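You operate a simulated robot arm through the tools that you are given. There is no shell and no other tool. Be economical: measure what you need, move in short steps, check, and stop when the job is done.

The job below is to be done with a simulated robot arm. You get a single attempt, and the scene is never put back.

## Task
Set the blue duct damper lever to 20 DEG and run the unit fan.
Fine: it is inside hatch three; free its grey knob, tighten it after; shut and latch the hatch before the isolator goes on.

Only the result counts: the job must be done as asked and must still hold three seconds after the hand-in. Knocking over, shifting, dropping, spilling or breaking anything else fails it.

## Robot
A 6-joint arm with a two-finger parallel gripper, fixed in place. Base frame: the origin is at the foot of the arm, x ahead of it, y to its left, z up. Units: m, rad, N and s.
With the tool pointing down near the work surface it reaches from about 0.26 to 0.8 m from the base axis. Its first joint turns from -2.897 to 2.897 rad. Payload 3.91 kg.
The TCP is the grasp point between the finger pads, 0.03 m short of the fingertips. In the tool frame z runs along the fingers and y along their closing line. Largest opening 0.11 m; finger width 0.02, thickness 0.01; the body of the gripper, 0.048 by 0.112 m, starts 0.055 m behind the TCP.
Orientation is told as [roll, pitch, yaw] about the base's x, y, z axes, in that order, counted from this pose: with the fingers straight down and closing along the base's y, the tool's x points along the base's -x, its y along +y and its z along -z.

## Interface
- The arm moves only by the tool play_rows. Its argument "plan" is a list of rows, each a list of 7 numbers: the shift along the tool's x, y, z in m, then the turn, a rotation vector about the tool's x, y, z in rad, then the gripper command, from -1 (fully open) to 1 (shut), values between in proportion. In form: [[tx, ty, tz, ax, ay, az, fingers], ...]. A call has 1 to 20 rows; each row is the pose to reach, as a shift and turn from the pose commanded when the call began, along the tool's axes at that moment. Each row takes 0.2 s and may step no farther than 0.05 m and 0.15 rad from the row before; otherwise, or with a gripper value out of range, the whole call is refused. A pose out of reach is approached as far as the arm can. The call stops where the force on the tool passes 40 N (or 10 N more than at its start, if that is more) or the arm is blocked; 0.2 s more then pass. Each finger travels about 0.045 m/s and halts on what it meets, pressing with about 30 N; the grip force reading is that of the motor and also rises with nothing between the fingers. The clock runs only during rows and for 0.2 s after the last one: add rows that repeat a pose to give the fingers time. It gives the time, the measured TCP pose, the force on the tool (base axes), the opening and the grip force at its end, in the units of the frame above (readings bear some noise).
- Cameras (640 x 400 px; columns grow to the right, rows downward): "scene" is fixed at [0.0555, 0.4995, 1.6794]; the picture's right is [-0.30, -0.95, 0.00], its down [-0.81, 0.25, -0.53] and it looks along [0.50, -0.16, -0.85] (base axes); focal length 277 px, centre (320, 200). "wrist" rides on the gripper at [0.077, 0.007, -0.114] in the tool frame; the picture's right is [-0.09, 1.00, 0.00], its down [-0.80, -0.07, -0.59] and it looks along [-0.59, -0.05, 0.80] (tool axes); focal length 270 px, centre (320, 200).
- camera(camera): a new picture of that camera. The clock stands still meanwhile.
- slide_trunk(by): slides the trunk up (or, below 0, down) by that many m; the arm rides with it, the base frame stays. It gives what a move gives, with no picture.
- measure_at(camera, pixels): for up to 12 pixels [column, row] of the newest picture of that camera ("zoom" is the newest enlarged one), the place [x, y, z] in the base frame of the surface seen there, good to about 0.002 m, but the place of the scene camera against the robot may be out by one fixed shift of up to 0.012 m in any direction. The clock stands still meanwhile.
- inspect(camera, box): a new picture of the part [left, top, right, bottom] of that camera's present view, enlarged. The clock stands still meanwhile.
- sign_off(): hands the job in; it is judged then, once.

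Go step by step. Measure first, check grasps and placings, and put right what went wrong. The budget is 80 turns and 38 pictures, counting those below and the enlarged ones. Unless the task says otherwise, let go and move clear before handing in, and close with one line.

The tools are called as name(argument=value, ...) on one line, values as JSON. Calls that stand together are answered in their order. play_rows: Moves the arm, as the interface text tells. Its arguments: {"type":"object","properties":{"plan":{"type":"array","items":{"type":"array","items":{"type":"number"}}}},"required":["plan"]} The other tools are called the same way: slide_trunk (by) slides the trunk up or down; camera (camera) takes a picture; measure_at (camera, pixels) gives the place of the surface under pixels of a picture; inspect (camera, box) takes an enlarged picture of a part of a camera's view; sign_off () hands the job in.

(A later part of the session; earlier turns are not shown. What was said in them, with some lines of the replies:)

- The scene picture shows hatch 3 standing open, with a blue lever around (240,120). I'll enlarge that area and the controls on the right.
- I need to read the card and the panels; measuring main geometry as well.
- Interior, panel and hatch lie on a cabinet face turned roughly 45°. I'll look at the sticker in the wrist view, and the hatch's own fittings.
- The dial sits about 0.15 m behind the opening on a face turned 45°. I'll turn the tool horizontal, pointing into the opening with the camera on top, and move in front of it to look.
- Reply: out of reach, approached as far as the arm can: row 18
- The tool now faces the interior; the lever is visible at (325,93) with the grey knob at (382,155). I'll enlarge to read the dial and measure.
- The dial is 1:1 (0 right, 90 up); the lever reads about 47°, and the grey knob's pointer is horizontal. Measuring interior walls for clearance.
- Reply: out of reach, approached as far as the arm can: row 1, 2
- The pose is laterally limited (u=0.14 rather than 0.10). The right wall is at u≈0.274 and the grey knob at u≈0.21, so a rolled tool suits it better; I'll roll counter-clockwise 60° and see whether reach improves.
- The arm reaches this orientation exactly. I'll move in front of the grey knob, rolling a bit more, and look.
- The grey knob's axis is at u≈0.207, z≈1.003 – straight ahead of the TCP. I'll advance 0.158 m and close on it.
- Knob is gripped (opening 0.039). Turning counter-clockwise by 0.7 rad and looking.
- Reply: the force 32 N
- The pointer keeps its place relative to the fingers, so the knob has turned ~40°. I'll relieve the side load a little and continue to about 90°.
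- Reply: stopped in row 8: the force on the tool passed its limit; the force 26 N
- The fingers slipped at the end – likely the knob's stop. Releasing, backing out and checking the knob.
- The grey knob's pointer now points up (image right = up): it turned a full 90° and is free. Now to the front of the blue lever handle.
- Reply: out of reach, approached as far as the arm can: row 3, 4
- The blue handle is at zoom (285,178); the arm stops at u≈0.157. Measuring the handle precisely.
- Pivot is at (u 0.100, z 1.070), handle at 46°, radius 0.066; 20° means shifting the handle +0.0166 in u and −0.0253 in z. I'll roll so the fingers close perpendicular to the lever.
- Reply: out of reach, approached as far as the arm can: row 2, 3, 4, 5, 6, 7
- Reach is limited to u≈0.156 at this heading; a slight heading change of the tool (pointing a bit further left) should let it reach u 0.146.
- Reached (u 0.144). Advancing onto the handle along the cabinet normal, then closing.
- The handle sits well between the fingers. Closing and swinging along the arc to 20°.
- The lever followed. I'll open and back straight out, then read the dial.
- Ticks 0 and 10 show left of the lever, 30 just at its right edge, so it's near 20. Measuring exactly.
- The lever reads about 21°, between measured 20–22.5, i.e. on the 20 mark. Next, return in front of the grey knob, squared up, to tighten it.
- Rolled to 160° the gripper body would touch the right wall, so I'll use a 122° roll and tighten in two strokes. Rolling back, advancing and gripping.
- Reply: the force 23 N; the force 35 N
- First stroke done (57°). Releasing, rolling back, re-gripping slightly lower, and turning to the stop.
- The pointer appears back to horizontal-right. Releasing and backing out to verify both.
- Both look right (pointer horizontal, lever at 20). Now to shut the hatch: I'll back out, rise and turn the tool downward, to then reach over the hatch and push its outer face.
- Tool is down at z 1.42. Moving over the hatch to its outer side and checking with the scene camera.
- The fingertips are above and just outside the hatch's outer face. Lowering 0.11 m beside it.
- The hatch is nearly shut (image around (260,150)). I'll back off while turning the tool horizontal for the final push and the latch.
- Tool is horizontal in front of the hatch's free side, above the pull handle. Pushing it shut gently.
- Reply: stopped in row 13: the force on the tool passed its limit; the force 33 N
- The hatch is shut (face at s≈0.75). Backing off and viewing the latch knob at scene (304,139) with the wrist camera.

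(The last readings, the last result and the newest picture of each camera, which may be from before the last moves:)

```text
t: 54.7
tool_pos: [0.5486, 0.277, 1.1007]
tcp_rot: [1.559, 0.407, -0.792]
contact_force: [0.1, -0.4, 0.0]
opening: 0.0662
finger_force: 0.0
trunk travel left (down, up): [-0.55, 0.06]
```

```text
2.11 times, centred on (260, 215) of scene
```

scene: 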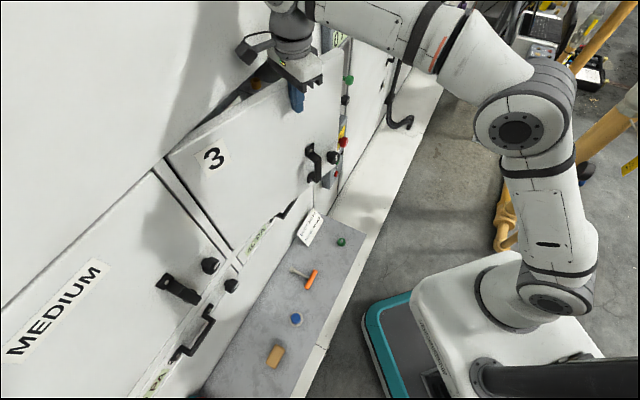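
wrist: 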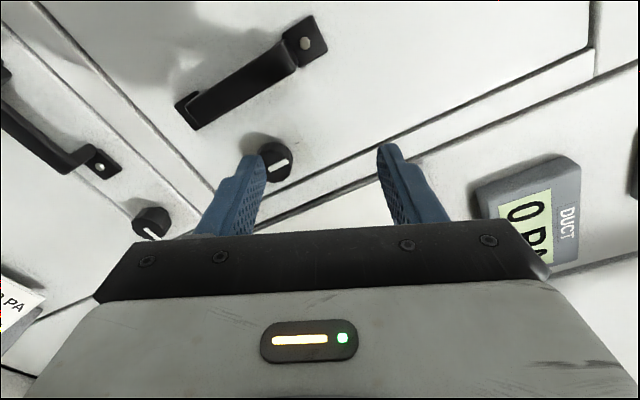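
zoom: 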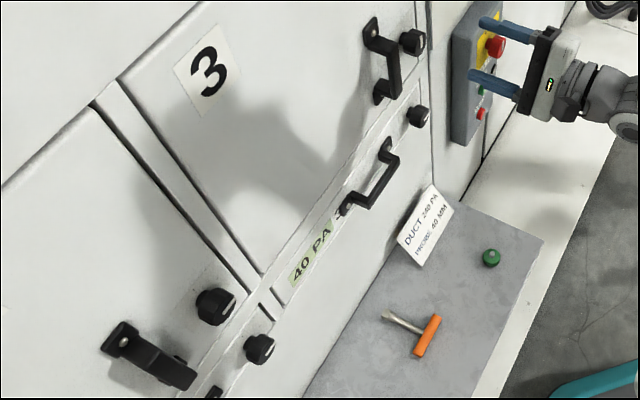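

Hatch 3's latch knob pointer seems vertical, while the latched MEDIUM hatch's looks horizontal. Enlarging both.

inspect(camera="wrist", box=[120, 120, 320, 250])

inspect(camera="scene", box=[190, 240, 260, 300])

measure_at(camera="wrist", pixels=[[281, 162], [274, 166], [288, 158], [289, 150], [277, 177], [291, 170], [330, 150], [305, 43], [272, 152]])

```text
3.08 times, centred on (220, 185) of wrist
```

zoom: 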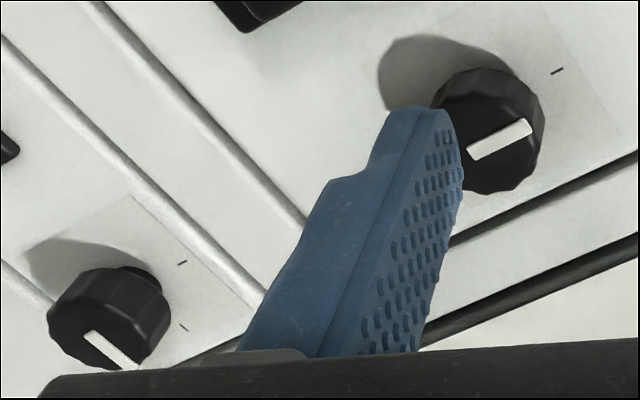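

```text
6.67 times, centred on (225, 270) of scene
```

zoom: 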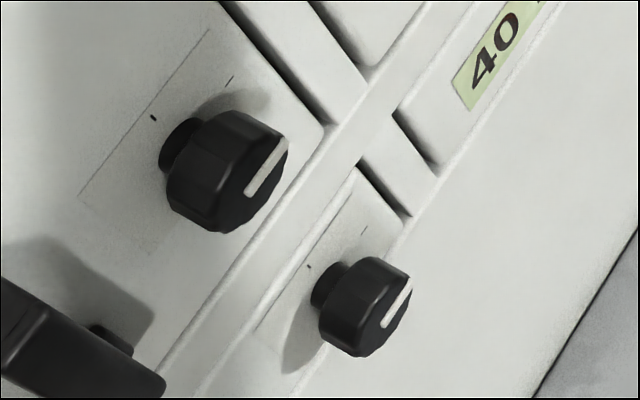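

```text
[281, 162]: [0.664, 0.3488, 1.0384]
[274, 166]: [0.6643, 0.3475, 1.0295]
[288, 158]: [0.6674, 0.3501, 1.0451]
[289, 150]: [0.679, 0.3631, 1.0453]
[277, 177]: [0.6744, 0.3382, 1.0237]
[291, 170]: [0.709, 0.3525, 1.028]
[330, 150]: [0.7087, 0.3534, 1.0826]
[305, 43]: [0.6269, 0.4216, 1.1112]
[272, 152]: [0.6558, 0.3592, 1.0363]
```

Tick marks sit at "up" and "right"; hatch 3's pointer is up (unlatched), the latched ones point right. I'll grip its knob (u≈0.223, z≈1.030) for a 90° clockwise turn.

play_rows(plan=[[-0.0095, -0.0088, 0.005, 0, 0, -0.14, -0.2], [-0.0189, -0.0176, 0.01, 0, 0, -0.28, -0.2], [-0.0283, -0.0264, 0.015, 0, 0, -0.42, -0.2], [-0.0377, -0.0353, 0.02, 0, 0, -0.56, -0.2], [-0.0472, -0.0441, 0.025, 0, 0, -0.7, -0.2], [-0.0566, -0.0529, 0.03, 0, 0, -0.84, -0.2], [-0.0566, -0.0529, 0.03, 0, 0, -0.84, -0.2]])

camera(camera="wrist")

```text
t: 56.3
tool_pos: [0.5914, 0.2764, 1.0314]
tcp_rot: [1.56, -0.436, -0.779]
contact_force: [0.3, -0.4, 0.5]
opening: 0.066
finger_force: 0.0
trunk travel left (down, up): [-0.55, 0.06]
```

```text
5 pictures are left
```

wrist: 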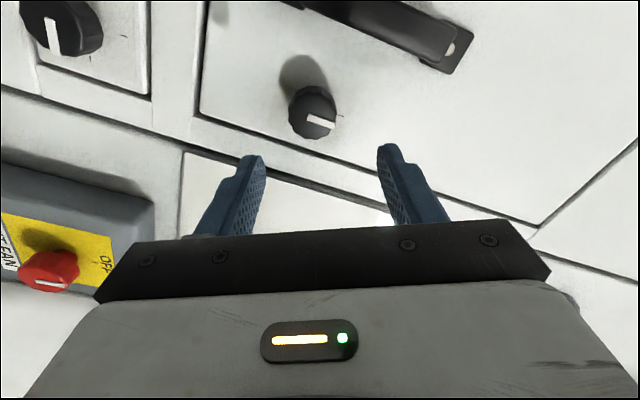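

Measuring knob centre and the isolator from this same picture (5 pictures left).

measure_at(camera="wrist", pixels=[[309, 118], [321, 122], [333, 122], [313, 132], [300, 128], [325, 105], [48, 268], [25, 278], [75, 275], [52, 285], [100, 260], [60, 190]])

```text
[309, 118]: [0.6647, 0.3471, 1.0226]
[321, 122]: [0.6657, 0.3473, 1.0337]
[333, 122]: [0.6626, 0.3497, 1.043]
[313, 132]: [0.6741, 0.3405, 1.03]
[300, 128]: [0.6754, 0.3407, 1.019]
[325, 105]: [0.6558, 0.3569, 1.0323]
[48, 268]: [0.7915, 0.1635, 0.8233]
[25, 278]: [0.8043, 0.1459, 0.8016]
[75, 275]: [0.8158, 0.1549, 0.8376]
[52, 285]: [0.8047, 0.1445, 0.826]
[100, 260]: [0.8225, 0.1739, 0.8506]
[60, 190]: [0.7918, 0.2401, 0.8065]
```

TCP is aligned with the knob (u 0.223, z 1.030). Advancing, gripping, turning clockwise 90°+.

play_rows(plan=[[0, -0.001, 0.03, 0, 0, 0, -0.1], [0, -0.001, 0.06, 0, 0, 0, -0.1], [0, -0.001, 0.08, 0, 0, 0, -0.1], [0, -0.001, 0.098, 0, 0, 0, -0.1], [0, -0.001, 0.098, 0, 0, 0, 1], [0, -0.001, 0.098, 0, 0, 0, 1], [0, -0.001, 0.098, 0, 0, 0, 1], [0, -0.001, 0.098, 0, 0, 0, 1]])

play_rows(plan=[[0, 0, 0, 0, 0, 0.1, 1], [0, 0, 0, 0, 0, 0.2, 1], [0, 0, 0, 0, 0, 0.3, 1], [0, 0, 0, 0, 0, 0.4, 1], [0, 0, 0, 0, 0, 0.5, 1], [0, 0, 0, 0, 0, 0.6, 1], [0, 0, 0, 0, 0, 0.7, 1], [0, 0, 0, 0, 0, 0.8, 1], [0, 0, 0, 0, 0, 0.9, 1], [0, 0, 0, 0, 0, 1.0, 1], [0, 0, 0, 0, 0, 1.1, 1], [0, 0, 0, 0, 0, 1.2, 1], [0, 0, 0, 0, 0, 1.3, 1], [0, 0, 0, 0, 0, 1.4, 1], [0, 0, 0, 0, 0, 1.5, 1], [0, 0, 0, 0, 0, 1.6, 1], [0, 0, 0, 0, 0, 1.68, 1]])

```text
t: 58.1
tool_pos: [0.6608, 0.3446, 1.0248]
tcp_rot: [1.556, -0.432, -0.778]
contact_force: [0.5, -6.6, -21.2]
opening: 0.0388
finger_force: 45.0
trunk travel left (down, up): [-0.55, 0.06]
```

```text
t: 60.9
tool_pos: [0.6619, 0.3436, 1.0256]
tcp_rot: [1.546, 0.851, -0.805]
contact_force: [-0.1, -2.8, -5.8]
opening: 0.0388
finger_force: 45.0
trunk travel left (down, up): [-0.55, 0.06]
stopped in row 14: the force on the tool passed its limit (the readings are from after the stop); the commanded pose is now the measured one
```

Turned ~73° before side load stopped it (the knob axis lies slightly lower). Second stroke: release, roll back, re-grip at measured height and turn to the stop.

play_rows(plan=[[0, 0, 0, 0, 0, 0, 0], [0, 0, 0, 0, 0, 0, 0], [0, 0, 0, 0, 0, -0.14, 0], [0, 0, 0, 0, 0, -0.28, 0], [0, 0, 0, 0, 0, -0.42, 0], [0, 0, 0, 0, 0, -0.56, 0], [0, 0, 0, 0, 0, -0.7, 0], [0, 0, 0, 0, 0, -0.7, 1], [0, 0, 0, 0, 0, -0.7, 1], [0, 0, 0, 0, 0, -0.7, 1]])

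play_rows(plan=[[0, 0, 0, 0, 0, 0.1, 1], [0, 0, 0, 0, 0, 0.2, 1], [0, 0, 0, 0, 0, 0.3, 1], [0, 0, 0, 0, 0, 0.4, 1], [0, 0, 0, 0, 0, 0.5, 1], [0, 0, 0, 0, 0, 0.6, 1], [0, 0, 0, 0, 0, 0.65, 1]])

play_rows(plan=[[0, 0, 0, 0, 0, 0, 0], [0, 0, 0, 0, 0, 0, -0.1], [0, 0, 0, 0, 0, 0, -0.1], [0, 0, -0.04, 0, 0, 0, -0.1], [0, 0, -0.08, 0, 0, 0, -0.1], [0, 0, -0.12, 0, 0, 0, -0.1], [0, 0, -0.15, 0, 0, 0, -0.1]])

inspect(camera="scene", box=[285, 110, 355, 190])

```text
t: 63.1
tool_pos: [0.6619, 0.3454, 1.0253]
tcp_rot: [1.555, 0.15, -0.785]
contact_force: [-0.4, 0.2, -2.1]
opening: 0.04
finger_force: 45.0
trunk travel left (down, up): [-0.55, 0.06]
```

```text
t: 64.7
tool_pos: [0.6607, 0.3445, 1.0269]
tcp_rot: [1.55, 0.8, -0.799]
contact_force: [3.5, -1.0, 6.4]
opening: 0.0399
finger_force: 44.6
trunk travel left (down, up): [-0.55, 0.06]
```

```text
t: 66.3
tool_pos: [0.556, 0.2383, 1.0283]
tcp_rot: [1.551, 0.799, -0.8]
contact_force: [1.4, -0.2, -0.5]
opening: 0.0605
finger_force: 0.1
trunk travel left (down, up): [-0.55, 0.06]
```

```text
5.00 times, centred on (320, 150) of scene
```

zoom: 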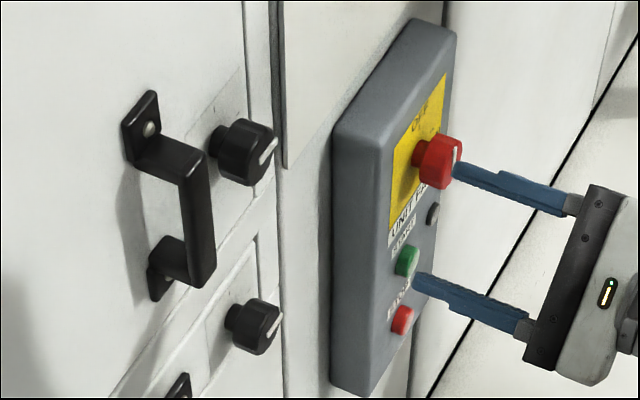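

Latch knob now points right like the latched one below it. Next: lower the trunk 0.2 m and move in front of the red isolator (u≈0.452, z≈0.82).

slide_trunk(by=-0.2)

play_rows(plan=[[-0.0182, 0.0174, 0, 0, 0, -0.133, -0.1], [-0.0364, 0.0349, 0, 0, 0, -0.267, -0.1], [-0.0547, 0.0523, 0, 0, 0, -0.4, -0.1], [-0.0729, 0.0698, 0, 0, 0, -0.533, -0.1], [-0.0911, 0.0872, 0, 0, 0, -0.667, -0.1], [-0.1093, 0.1047, 0, 0, 0, -0.8, -0.1], [-0.1276, 0.1221, 0, 0, 0, -0.933, -0.1], [-0.1458, 0.1396, 0, 0, 0, -1.067, -0.1], [-0.164, 0.157, 0, 0, 0, -1.2, -0.1], [-0.164, 0.157, 0, 0, 0, -1.2, -0.1]])

camera(camera="wrist")

```text
t: 68.5
tool_pos: [0.5572, 0.2395, 0.8268]
tcp_rot: [1.548, 0.799, -0.801]
contact_force: [-0.3, 0.4, -0.3]
opening: 0.0603
finger_force: 0.0
trunk travel left (down, up): [-0.35, 0.26]
```

```text
t: 70.7
tool_pos: [0.7162, 0.0803, 0.8186]
tcp_rot: [1.554, -0.402, -0.78]
contact_force: [-0.1, 0.4, -0.3]
opening: 0.0607
finger_force: 0.0
trunk travel left (down, up): [-0.35, 0.26]
```

```text
3 pictures are left
```

wrist: 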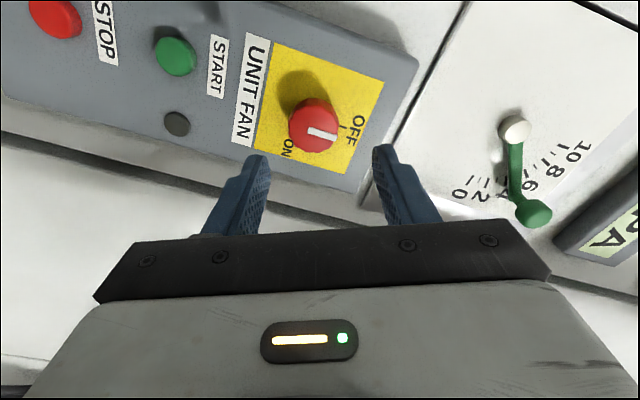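

OFF is up and ON to the right (image bottom), so a 90° clockwise turn. Measuring isolator, START button and surroundings.

measure_at(camera="wrist", pixels=[[308, 127], [320, 133], [333, 137], [312, 148], [318, 112], [338, 125], [176, 57], [160, 50], [190, 62], [176, 72], [176, 123], [215, 95]])

```text
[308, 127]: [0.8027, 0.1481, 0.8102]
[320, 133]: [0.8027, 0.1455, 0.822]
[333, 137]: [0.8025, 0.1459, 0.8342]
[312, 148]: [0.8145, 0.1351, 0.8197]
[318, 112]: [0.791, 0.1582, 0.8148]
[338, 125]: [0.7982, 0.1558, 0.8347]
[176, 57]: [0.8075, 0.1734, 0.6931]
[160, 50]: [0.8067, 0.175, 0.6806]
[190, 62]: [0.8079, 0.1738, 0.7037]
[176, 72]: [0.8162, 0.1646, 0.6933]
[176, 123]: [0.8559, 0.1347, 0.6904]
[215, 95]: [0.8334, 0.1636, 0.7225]
```

Isolator axis is at u 0.464, z 0.818; START at u 0.448, z 0.692. Advancing onto the isolator and gripping.

play_rows(plan=[[-0.0135, -0.0052, 0.02, 0, 0, 0, -0.1], [-0.0135, -0.0052, 0.05, 0, 0, 0, -0.1], [-0.0135, -0.0052, 0.08, 0, 0, 0, -0.1], [-0.0135, -0.0052, 0.102, 0, 0, 0, -0.1], [-0.0135, -0.0052, 0.102, 0, 0, 0, -0.1], [-0.0135, -0.0052, 0.102, 0, 0, 0, 1], [-0.0135, -0.0052, 0.102, 0, 0, 0, 1], [-0.0135, -0.0052, 0.102, 0, 0, 0, 1], [-0.0135, -0.0052, 0.102, 0, 0, 0, 1]])

```text
t: 72.7
tool_pos: [0.8009, 0.1417, 0.8158]
tcp_rot: [1.552, -0.397, -0.779]
contact_force: [2.8, -1.4, -10.9]
opening: 0.043
finger_force: 45.3
trunk travel left (down, up): [-0.35, 0.26]
```

Gripped (0.043). Relieving the small side load and turning clockwise.

play_rows(plan=[[0.0008, -0.0018, 0, 0, 0, 0.1, 1], [0.0008, -0.0018, 0, 0, 0, 0.2, 1], [0.0008, -0.0018, 0, 0, 0, 0.3, 1], [0.0008, -0.0018, 0, 0, 0, 0.4, 1], [0.0008, -0.0018, 0, 0, 0, 0.5, 1], [0.0008, -0.0018, 0, 0, 0, 0.6, 1], [0.0008, -0.0018, 0, 0, 0, 0.7, 1], [0.0008, -0.0018, 0, 0, 0, 0.8, 1], [0.0008, -0.0018, 0, 0, 0, 0.9, 1], [0.0008, -0.0018, 0, 0, 0, 1.0, 1], [0.0008, -0.0018, 0, 0, 0, 1.1, 1], [0.0008, -0.0018, 0, 0, 0, 1.2, 1], [0.0008, -0.0018, 0, 0, 0, 1.3, 1], [0.0008, -0.0018, 0, 0, 0, 1.4, 1], [0.0008, -0.0018, 0, 0, 0, 1.5, 1], [0.0008, -0.0018, 0, 0, 0, 1.6, 1]])

```text
t: 76.1
tool_pos: [0.7994, 0.1417, 0.8146]
tcp_rot: [1.522, 1.201, -0.827]
contact_force: [11.6, 6.9, -4.4]
opening: 0.0434
finger_force: 45.1
trunk travel left (down, up): [-0.35, 0.26]
```

Turned the full 92°. Releasing and backing off.

play_rows(plan=[[0, 0, 0, 0, 0, 0, -0.1], [0, 0, 0, 0, 0, 0, -0.1], [0, 0, 0, 0, 0, 0, -0.1], [0, 0, -0.03, 0, 0, 0, -0.1], [0, 0, -0.06, 0, 0, 0, -0.1], [0, 0, -0.1, 0, 0, 0, -0.1], [0, 0, -0.13, 0, 0, 0, -0.1]])

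camera(camera="wrist")

```text
t: 77.7
tool_pos: [0.7068, 0.0491, 0.8169]
tcp_rot: [1.529, 1.199, -0.823]
contact_force: [0.7, -0.2, -0.3]
opening: 0.0607
finger_force: 0.1
trunk travel left (down, up): [-0.35, 0.26]
```

```text
2 pictures are left
```

wrist: 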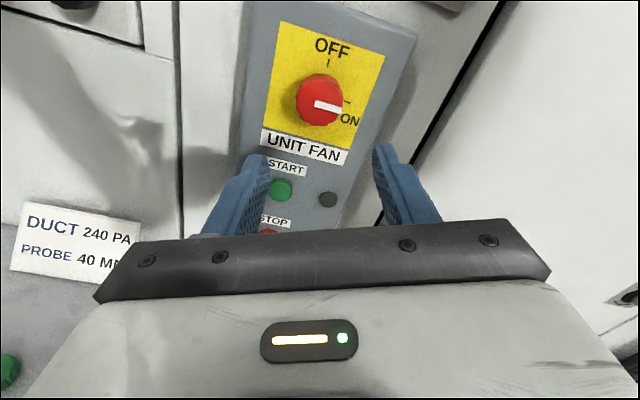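

The isolator points to ON. Measuring START at (281,189) again before pressing.

measure_at(camera="wrist", pixels=[[280, 190], [280, 183], [281, 197], [273, 190], [289, 190], [328, 199], [268, 233], [300, 205]])

```text
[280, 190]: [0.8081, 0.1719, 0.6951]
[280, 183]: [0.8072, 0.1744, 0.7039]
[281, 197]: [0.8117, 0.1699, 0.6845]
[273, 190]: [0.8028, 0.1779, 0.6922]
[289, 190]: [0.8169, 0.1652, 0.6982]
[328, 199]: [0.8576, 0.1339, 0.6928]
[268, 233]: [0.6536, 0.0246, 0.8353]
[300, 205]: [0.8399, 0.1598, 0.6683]
```

Lowering the trunk 0.123 m to bring the tool level with START, and closing the fingers.

slide_trunk(by=-0.123)

play_rows(plan=[[0.0067, -0.013, 0, 0, 0, 0, 1], [0.0067, -0.013, 0.03, 0, 0, 0, 1], [0.0067, -0.013, 0.06, 0, 0, 0, 1], [0.0067, -0.013, 0.09, 0, 0, 0, 1], [0.0067, -0.013, 0.105, 0, 0, 0, 1], [0.0067, -0.013, 0.105, 0, 0, 0, 1]])

```text
t: 79.2
tool_pos: [0.7068, 0.0502, 0.6926]
tcp_rot: [1.528, 1.199, -0.824]
contact_force: [0.1, -0.4, -0.9]
opening: 0.0603
finger_force: 0.0
trunk travel left (down, up): [-0.227, 0.383]
```

```text
t: 80.6
tool_pos: [0.7697, 0.1358, 0.6916]
tcp_rot: [1.527, 1.199, -0.825]
contact_force: [0.5, 0.3, -0.5]
opening: 0.0002
finger_force: 29.6
trunk travel left (down, up): [-0.227, 0.383]
```

Aligned (u 0.448, z 0.692), fingertips ~2 cm short of START. Pressing in small steps, then withdrawing.

play_rows(plan=[[0.0015, 0.002, 0.012, 0, 0, 0, 1], [0.0015, 0.002, 0.02, 0, 0, 0, 1], [0.0015, 0.002, 0.024, 0, 0, 0, 1], [0.0015, 0.002, 0.027, 0, 0, 0, 1], [0.0015, 0.002, 0.03, 0, 0, 0, 1], [0.0015, 0.002, 0.033, 0, 0, 0, 1], [0.0015, 0.002, 0.036, 0, 0, 0, 1], [0.0015, 0.002, 0.039, 0, 0, 0, 1], [0.0015, 0.002, 0.042, 0, 0, 0, 1]])

play_rows(plan=[[0, 0, -0.03, 0, 0, 0, 1], [0, 0, -0.06, 0, 0, 0, 1], [0, 0, -0.1, 0, 0, 0, 1], [0, 0, -0.13, 0, 0, 0, 1], [0.03, 0, -0.16, 0, 0, 0, 1]])

camera(camera="scene")

```text
t: 82.2
tool_pos: [0.7953, 0.1536, 0.6944]
tcp_rot: [1.518, 1.205, -0.834]
contact_force: [-26.6, -15.4, 3.8]
opening: 0.0
finger_force: 29.6
trunk travel left (down, up): [-0.227, 0.383]
stopped in row 7: the force on the tool passed its limit (the readings are from after the stop); the commanded pose is now the measured one
```

```text
t: 83.4
tool_pos: [0.6732, 0.0494, 0.7219]
tcp_rot: [1.51, 1.203, -0.839]
contact_force: [-0.2, 0.5, -0.7]
opening: 0.0
finger_force: 29.9
trunk travel left (down, up): [-0.227, 0.383]
```

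```text
1 pictures are left
```

scene: 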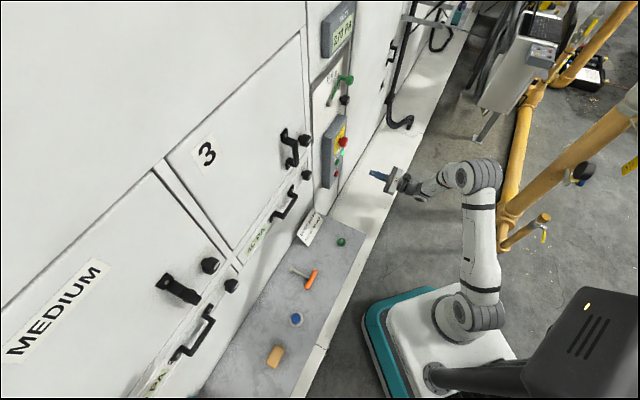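

The duct display at (343,33) now shows a non-zero pressure. One last enlarged look at the display and panel.

inspect(camera="scene", box=[280, 0, 390, 190])

```text
2.11 times, centred on (335, 95) of scene
```

zoom: 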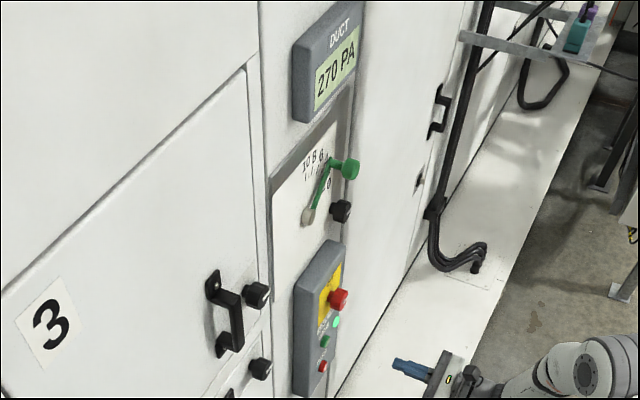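

The run lamp is lit green and the duct reads 270 PA. The isolator is ON, the hatch is shut and latched, and the arm is clear, so I'm handing in.

sign_off()

```text
The job is handed in.
```

I set the blue damper lever to the 20 DEG mark (it measured about 21°) and tightened its grey knob. Then I shut and latched hatch three, turned the isolator ON, and started the unit fan. Its run lamp is lit and the duct reads 270 PA.
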